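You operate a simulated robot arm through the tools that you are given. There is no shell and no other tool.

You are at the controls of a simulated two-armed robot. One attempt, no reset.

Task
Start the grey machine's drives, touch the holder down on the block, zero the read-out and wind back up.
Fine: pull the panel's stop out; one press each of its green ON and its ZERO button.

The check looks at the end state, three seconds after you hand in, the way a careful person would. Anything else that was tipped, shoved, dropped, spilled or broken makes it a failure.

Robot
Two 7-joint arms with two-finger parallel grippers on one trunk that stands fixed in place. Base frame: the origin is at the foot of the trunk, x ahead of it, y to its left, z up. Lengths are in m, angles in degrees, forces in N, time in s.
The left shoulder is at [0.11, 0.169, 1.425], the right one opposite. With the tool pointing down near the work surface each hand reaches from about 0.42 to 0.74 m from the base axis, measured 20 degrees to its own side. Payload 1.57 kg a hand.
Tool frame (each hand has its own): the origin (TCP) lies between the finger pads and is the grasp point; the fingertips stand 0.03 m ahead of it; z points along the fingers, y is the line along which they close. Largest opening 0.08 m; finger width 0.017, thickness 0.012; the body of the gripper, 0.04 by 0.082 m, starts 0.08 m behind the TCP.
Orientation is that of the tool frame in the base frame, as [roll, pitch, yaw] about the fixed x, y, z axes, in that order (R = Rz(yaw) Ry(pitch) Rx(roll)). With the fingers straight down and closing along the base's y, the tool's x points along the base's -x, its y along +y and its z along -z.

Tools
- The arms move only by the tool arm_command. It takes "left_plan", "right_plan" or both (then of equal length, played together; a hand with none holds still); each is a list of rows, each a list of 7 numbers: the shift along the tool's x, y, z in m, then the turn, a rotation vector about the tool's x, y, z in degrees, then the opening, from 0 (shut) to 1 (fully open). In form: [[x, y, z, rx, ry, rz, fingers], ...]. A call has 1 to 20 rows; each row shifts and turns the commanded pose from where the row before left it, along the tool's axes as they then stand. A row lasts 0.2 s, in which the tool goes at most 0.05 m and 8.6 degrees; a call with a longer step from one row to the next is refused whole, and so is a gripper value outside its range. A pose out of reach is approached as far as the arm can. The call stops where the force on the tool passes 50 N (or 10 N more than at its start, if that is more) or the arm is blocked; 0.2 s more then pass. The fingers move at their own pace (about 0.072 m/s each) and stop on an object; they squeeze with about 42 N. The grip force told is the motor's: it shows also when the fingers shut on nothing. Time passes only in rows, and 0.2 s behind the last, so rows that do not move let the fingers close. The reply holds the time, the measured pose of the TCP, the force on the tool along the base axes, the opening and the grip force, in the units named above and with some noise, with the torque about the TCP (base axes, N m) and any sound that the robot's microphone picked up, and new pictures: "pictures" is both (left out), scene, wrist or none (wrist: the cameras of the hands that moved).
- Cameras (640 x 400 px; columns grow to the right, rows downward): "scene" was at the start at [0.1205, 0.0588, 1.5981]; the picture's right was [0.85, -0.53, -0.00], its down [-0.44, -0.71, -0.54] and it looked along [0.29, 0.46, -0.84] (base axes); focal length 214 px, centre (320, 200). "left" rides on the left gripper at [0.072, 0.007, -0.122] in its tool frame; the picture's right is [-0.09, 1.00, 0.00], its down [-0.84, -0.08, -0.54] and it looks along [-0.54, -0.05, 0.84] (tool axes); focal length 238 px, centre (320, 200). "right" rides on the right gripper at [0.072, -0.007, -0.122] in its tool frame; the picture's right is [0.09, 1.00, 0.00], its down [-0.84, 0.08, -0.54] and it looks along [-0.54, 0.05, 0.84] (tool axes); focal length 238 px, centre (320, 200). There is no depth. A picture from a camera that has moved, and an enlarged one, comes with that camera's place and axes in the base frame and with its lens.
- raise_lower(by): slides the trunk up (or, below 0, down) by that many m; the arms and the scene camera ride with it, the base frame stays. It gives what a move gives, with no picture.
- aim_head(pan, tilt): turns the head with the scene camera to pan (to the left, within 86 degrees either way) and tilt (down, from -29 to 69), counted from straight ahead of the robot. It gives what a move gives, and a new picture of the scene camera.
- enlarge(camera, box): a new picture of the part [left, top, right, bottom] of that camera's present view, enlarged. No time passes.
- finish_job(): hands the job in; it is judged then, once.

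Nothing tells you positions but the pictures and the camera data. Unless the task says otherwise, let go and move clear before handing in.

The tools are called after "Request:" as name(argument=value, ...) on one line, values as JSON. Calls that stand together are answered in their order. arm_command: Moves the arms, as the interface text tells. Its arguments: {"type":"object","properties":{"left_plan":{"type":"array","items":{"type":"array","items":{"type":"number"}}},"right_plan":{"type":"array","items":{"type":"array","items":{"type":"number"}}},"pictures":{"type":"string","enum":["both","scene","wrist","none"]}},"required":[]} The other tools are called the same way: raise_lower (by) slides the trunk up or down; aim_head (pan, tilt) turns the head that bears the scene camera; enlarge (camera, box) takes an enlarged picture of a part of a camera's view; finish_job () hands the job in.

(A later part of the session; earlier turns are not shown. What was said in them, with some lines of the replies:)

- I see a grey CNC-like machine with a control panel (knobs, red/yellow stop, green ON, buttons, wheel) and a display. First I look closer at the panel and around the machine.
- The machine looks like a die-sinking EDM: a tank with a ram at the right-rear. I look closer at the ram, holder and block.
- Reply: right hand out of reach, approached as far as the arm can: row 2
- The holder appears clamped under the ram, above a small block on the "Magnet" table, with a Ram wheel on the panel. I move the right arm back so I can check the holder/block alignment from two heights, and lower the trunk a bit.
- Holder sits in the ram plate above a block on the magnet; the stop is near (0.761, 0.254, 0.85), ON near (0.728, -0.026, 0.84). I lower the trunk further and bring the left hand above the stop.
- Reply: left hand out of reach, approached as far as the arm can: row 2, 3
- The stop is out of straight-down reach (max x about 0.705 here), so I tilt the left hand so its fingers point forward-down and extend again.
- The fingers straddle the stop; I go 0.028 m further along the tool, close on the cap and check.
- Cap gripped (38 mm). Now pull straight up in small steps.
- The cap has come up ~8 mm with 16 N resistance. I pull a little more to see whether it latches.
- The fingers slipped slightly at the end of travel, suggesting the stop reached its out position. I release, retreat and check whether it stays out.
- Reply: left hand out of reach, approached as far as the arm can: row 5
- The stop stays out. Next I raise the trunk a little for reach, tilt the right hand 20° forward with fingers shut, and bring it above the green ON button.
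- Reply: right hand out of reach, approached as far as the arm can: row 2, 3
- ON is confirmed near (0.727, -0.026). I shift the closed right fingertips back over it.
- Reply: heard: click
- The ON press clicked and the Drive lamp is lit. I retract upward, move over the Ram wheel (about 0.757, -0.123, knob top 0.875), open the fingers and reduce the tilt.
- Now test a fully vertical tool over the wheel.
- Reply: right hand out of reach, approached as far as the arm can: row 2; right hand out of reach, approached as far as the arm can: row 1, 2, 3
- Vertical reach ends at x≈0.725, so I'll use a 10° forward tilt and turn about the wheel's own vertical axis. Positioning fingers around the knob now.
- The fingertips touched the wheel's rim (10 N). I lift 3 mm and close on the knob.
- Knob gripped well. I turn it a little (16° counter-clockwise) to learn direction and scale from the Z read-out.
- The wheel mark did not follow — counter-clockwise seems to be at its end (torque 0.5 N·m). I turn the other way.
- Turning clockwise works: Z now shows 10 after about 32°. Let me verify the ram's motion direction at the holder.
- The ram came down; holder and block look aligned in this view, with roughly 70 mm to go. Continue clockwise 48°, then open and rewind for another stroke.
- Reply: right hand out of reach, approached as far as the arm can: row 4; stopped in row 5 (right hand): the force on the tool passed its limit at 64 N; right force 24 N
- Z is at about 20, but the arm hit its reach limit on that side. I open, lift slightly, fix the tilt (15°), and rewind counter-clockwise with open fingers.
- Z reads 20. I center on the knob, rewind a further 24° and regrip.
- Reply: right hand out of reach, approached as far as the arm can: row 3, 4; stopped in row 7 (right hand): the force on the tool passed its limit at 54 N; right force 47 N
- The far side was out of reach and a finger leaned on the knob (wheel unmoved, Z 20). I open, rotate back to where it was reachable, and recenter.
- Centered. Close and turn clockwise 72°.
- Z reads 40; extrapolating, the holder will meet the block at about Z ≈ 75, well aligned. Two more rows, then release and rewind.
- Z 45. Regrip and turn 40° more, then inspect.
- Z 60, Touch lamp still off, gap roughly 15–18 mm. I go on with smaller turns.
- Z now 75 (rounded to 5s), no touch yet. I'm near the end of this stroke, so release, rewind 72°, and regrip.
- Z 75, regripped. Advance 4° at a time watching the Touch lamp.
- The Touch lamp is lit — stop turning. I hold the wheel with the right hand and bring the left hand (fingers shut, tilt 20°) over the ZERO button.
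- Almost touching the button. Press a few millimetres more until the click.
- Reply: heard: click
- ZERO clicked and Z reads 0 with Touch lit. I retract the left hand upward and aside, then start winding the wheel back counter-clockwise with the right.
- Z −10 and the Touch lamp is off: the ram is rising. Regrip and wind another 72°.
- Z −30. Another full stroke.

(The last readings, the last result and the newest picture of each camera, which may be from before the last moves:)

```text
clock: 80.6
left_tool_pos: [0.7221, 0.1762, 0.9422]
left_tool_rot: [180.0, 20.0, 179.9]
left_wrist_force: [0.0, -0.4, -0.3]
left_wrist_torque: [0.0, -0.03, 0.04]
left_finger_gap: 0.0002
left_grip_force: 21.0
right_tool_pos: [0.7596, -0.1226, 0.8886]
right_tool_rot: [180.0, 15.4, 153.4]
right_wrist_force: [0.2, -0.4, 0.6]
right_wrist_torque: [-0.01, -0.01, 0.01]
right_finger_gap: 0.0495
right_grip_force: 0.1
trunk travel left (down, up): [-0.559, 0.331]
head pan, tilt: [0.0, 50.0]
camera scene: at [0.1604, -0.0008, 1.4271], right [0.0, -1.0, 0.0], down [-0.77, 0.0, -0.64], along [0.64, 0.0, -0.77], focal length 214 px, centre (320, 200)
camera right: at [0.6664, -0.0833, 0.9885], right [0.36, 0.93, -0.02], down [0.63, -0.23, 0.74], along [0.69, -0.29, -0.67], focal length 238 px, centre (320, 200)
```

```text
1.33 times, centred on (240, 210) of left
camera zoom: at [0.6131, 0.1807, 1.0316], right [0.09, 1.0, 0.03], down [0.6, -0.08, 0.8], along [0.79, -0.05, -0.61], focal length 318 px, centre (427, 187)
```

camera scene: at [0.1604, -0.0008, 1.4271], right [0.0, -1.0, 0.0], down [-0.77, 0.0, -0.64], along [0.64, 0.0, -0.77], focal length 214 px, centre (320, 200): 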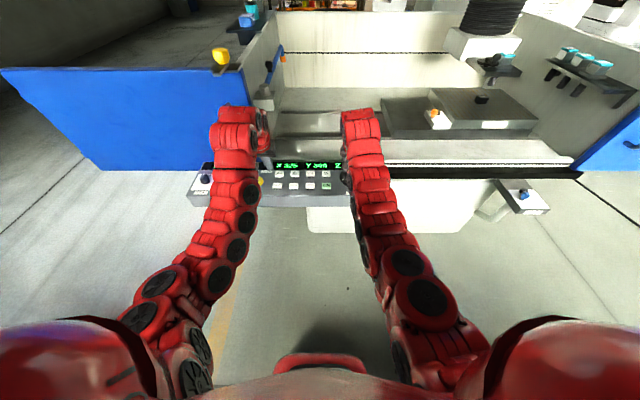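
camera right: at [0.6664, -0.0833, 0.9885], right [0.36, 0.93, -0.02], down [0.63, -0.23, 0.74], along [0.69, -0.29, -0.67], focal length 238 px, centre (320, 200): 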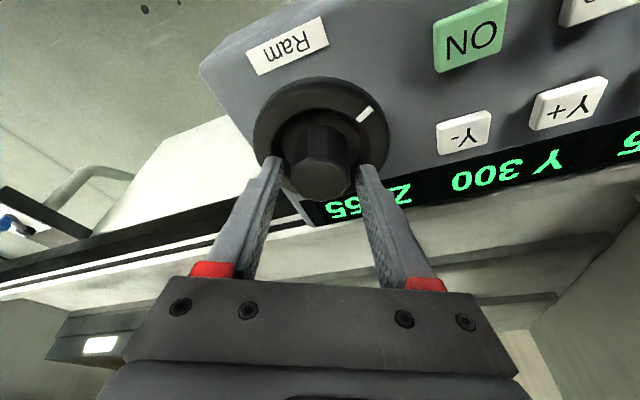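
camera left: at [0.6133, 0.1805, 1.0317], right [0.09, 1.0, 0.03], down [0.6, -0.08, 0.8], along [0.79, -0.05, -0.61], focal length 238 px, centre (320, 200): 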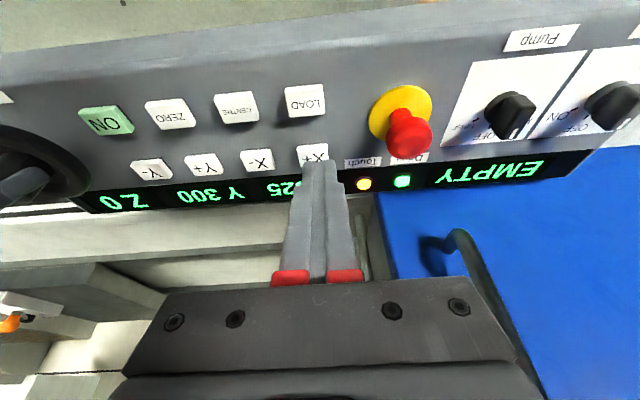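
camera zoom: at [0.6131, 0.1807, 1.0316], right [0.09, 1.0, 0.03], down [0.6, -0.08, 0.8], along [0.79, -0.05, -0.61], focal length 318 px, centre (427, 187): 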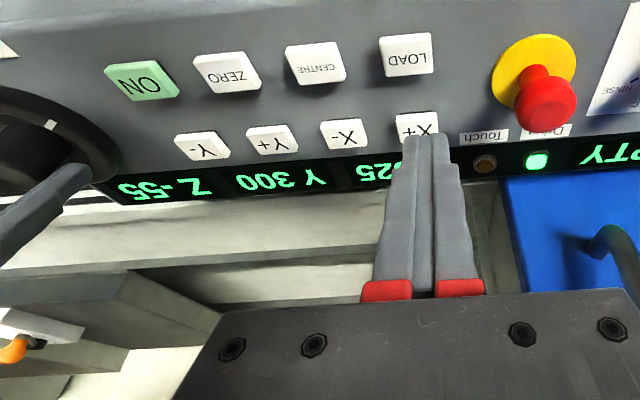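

Z −55. One more stroke of about 56° brings it near the original top height.

Request:
arm_command(right_plan=[[0, 0, 0, 0, 0, 0, 0.2], [0, 0, 0, 0, 0, 0, 0.2], [0, 0, 0, -2.1, 0, -7.72, 0.2], [0, 0, 0, -2.1, 0, -7.72, 0.2], [0, 0, 0, -2.1, 0, -7.72, 0.2], [0, 0, 0, -2.1, 0, -7.72, 0.2], [0, 0, 0, -2.1, 0, -7.72, 0.2], [0, 0, 0, -2.1, 0, -7.72, 0.2], [0, 0, 0, -2.1, 0, -7.72, 0.2], [0, 0, 0, 0, 0, 0, 0.2], [0, 0, 0, 0, 0, 0, 0.62], [0, 0, 0, 0, 0, 0, 0.8]])

Request:
enlarge(camera="left", box=[0, 60, 480, 360])

Request:
enlarge(camera="scene", box=[440, 20, 560, 140])

```text
clock: 83.2
left_tool_pos: [0.7214, 0.1752, 0.9422]
left_tool_rot: [180.0, 20.0, -179.9]
left_wrist_force: [0.1, 0.1, -0.5]
left_wrist_torque: [0.03, -0.04, -0.02]
left_finger_gap: 0.0003
left_grip_force: 21.2
right_tool_pos: [0.7599, -0.1229, 0.8903]
right_tool_rot: [-179.8, 15.6, -150.3]
right_wrist_force: [-0.4, -0.5, -0.9]
right_wrist_torque: [0.04, 0.01, 0.01]
right_finger_gap: 0.0639
right_grip_force: 0.0
trunk travel left (down, up): [-0.559, 0.331]
head pan, tilt: [0.0, 50.0]
camera scene: at [0.1605, -0.0004, 1.4271], right [0.0, -1.0, 0.0], down [-0.77, 0.0, -0.64], along [0.64, 0.0, -0.77], focal length 214 px, centre (320, 200)
camera right: at [0.6758, -0.178, 0.9888], right [-0.57, 0.82, -0.03], down [0.54, 0.4, 0.75], along [0.62, 0.41, -0.67], focal length 238 px, centre (320, 200)
```

scene: 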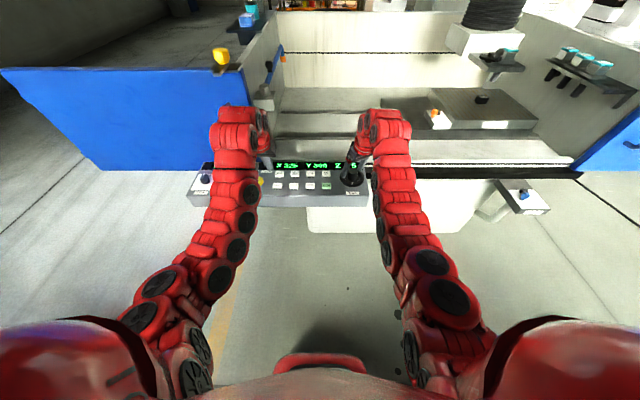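
right: 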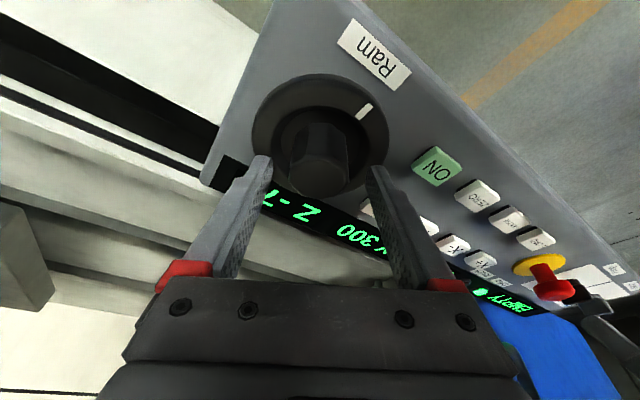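

```text
1.33 times, centred on (240, 210) of left
camera zoom: at [0.6132, 0.181, 1.0316], right [0.09, 1.0, 0.03], down [0.6, -0.08, 0.8], along [0.79, -0.05, -0.61], focal length 318 px, centre (427, 187)
```

zoom: 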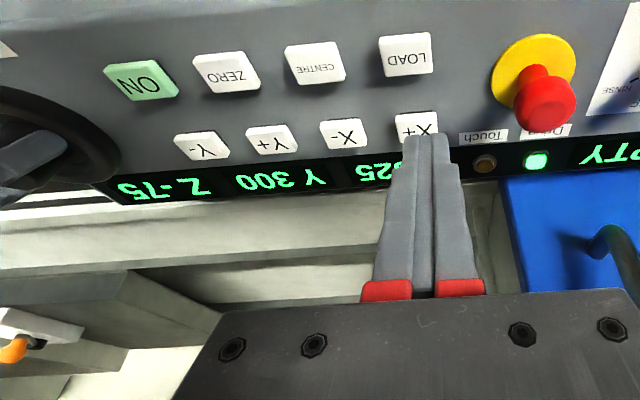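

```text
3.33 times, centred on (500, 80) of scene
camera zoom: at [0.1605, -0.0004, 1.4271], right [0.0, -1.0, 0.0], down [-0.77, 0.0, -0.64], along [0.64, 0.0, -0.77], focal length 715 px, centre (-280, 600)
```

zoom: 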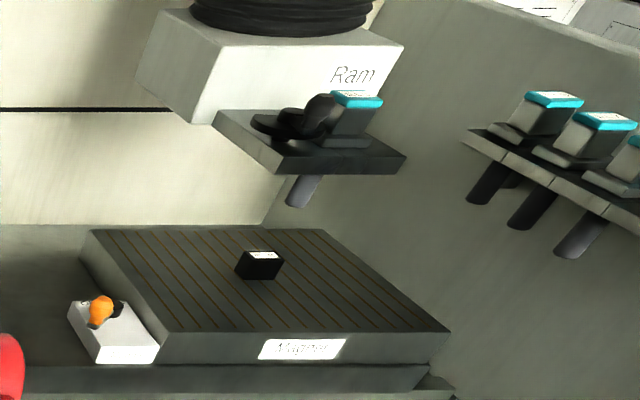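

Z −75, Touch off, Drive on, the ram is back up and the block unmoved. I retract both hands upward clear of the panel.

Request:
arm_command(right_plan=[[-0.0105, 0, -0.0386, 0, 0, 0, 0.8], [-0.0105, 0, -0.0386, 0, 0, 0, 0.8], [-0.0105, 0, -0.0386, 0, 0, 0, 0.8], [0, 0, 0, 0, 0, 0, 0.8]], left_plan=[[-0.0137, 0, -0.0376, 0, 0, 0, 0], [-0.0137, 0, -0.0376, 0, 0, 0, 0], [0, 0, 0, 0, 0, 0, 0], [0, 0, 0, 0, 0, 0, 0]])

Request:
enlarge(camera="left", box=[0, 0, 640, 400])

Request:
enlarge(camera="right", box=[160, 0, 640, 300])

Request:
enlarge(camera="scene", box=[180, 110, 400, 230])

```text
clock: 84.2
left_tool_pos: [0.7225, 0.1754, 1.0209]
left_tool_rot: [180.0, 19.9, -180.0]
left_wrist_force: [0.9, -0.5, 0.6]
left_wrist_torque: [-0.02, 0.02, -0.02]
left_finger_gap: 0.0002
left_grip_force: 20.8
right_tool_pos: [0.759, -0.1239, 1.0092]
right_tool_rot: [-179.9, 15.4, -150.4]
right_wrist_force: [0.1, 0.4, 0.3]
right_wrist_torque: [0.01, 0.0, -0.01]
right_finger_gap: 0.0641
right_grip_force: 0.1
trunk travel left (down, up): [-0.559, 0.331]
head pan, tilt: [0.0, 50.0]
camera scene: at [0.1608, -0.0008, 1.4269], right [0.0, -1.0, 0.0], down [-0.77, 0.0, -0.64], along [0.64, 0.0, -0.77], focal length 214 px, centre (320, 200)
camera right: at [0.6753, -0.1793, 1.1089], right [-0.57, 0.82, -0.03], down [0.54, 0.4, 0.74], along [0.62, 0.41, -0.67], focal length 238 px, centre (320, 200)
camera left: at [0.6139, 0.1807, 1.1114], right [0.09, 1.0, 0.03], down [0.6, -0.08, 0.79], along [0.79, -0.05, -0.61], focal length 238 px, centre (320, 200)
```

scene: 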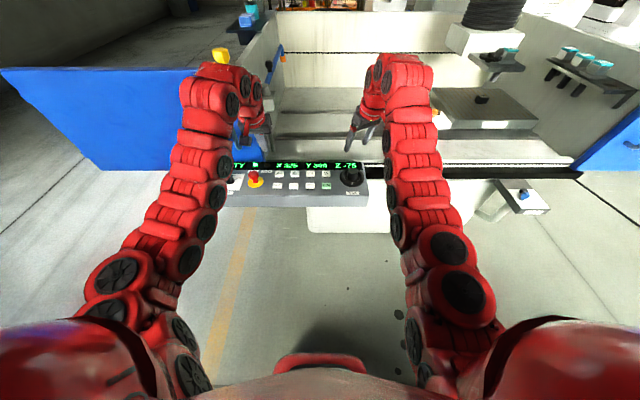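
right: 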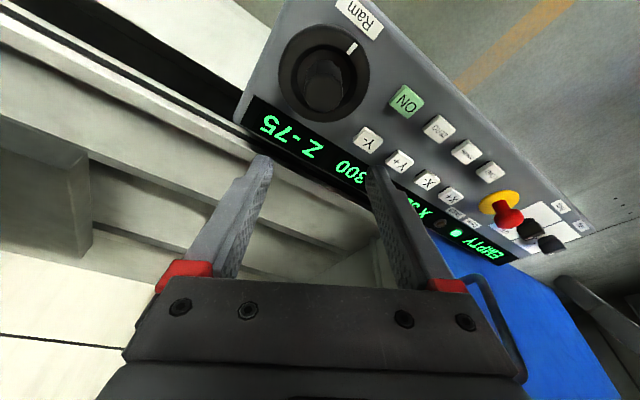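
left: 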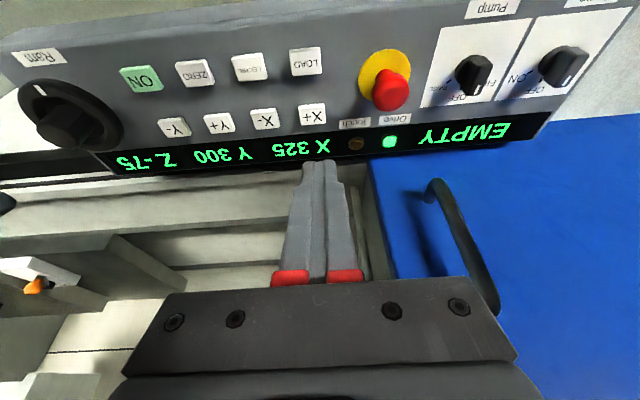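

```text
1.00 times, centred on (320, 200) of left (not enlarged: the box is as wide or as high as the picture)
camera zoom: at [0.6139, 0.1807, 1.1114], right [0.09, 1.0, 0.03], down [0.6, -0.08, 0.79], along [0.79, -0.05, -0.61], focal length 238 px, centre (320, 200)
```

zoom: 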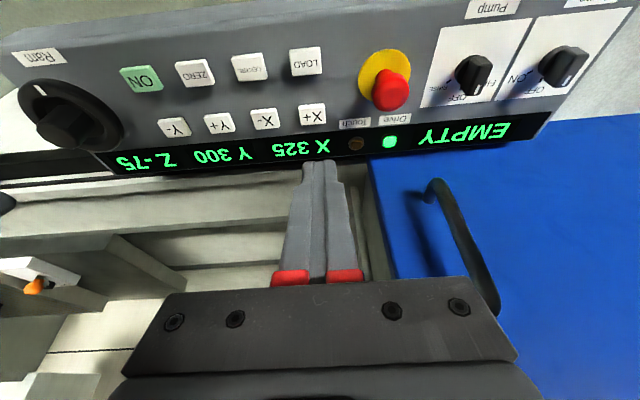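

```text
1.33 times, centred on (400, 150) of right
camera zoom: at [0.6753, -0.1793, 1.1089], right [-0.57, 0.82, -0.03], down [0.54, 0.4, 0.74], along [0.62, 0.41, -0.67], focal length 318 px, centre (213, 267)
```

zoom: 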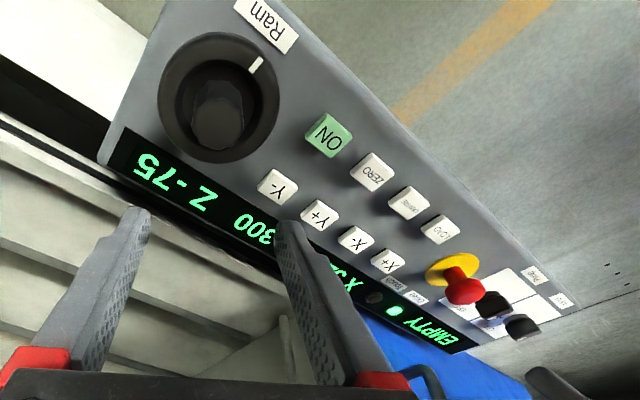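

```text
2.91 times, centred on (290, 170) of scene
camera zoom: at [0.1608, -0.0008, 1.4269], right [0.0, -1.0, 0.0], down [-0.77, 0.0, -0.64], along [0.64, 0.0, -0.77], focal length 624 px, centre (407, 287)
```

zoom: 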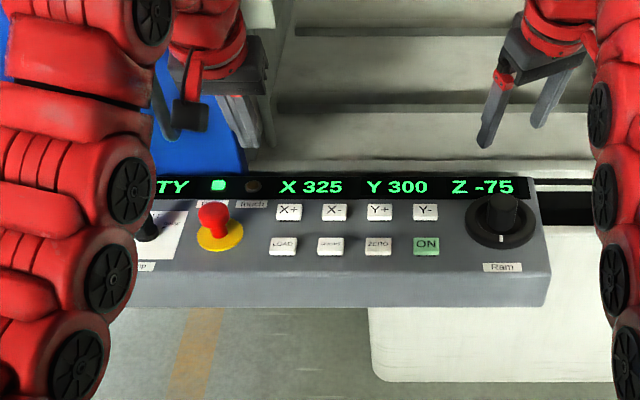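

The stop is out, the Drive lamp is on, Z was zeroed at touch and the ram is wound back up to −75. X and Y are unchanged, the block has not moved, and both hands are clear. I hand in.

Request:
finish_job()

```text
The job is handed in.
```

The job is done and handed in. The drives are running, the read-out is zeroed at the point where the holder touched the block, and the ram is wound back up.

- **Drives:** I pulled the panel's stop out and it stays out. One press of the green ON clicked and lit the Drive lamp.
- **Touch-down:** I wound the holder down until the Touch lamp came on, at about Z 75.
- **Zero:** One press of ZERO clicked and the read-out went to Z 0 while the Touch lamp was lit.
- **Wind back:** The ram is back near its starting height at Z −75, and the Touch lamp is off.

At hand-in, X read 325 and Y read 300, the same as at the start. The block had not moved, and both hands were clear of the panel.

While turning the wheel, the right hand's force passed its limit twice: 64 N at the end of one stroke, and 54 N when a finger leaned on the knob. I saw no harm from either; Z stayed put the second time and the wheel worked normally afterwards.
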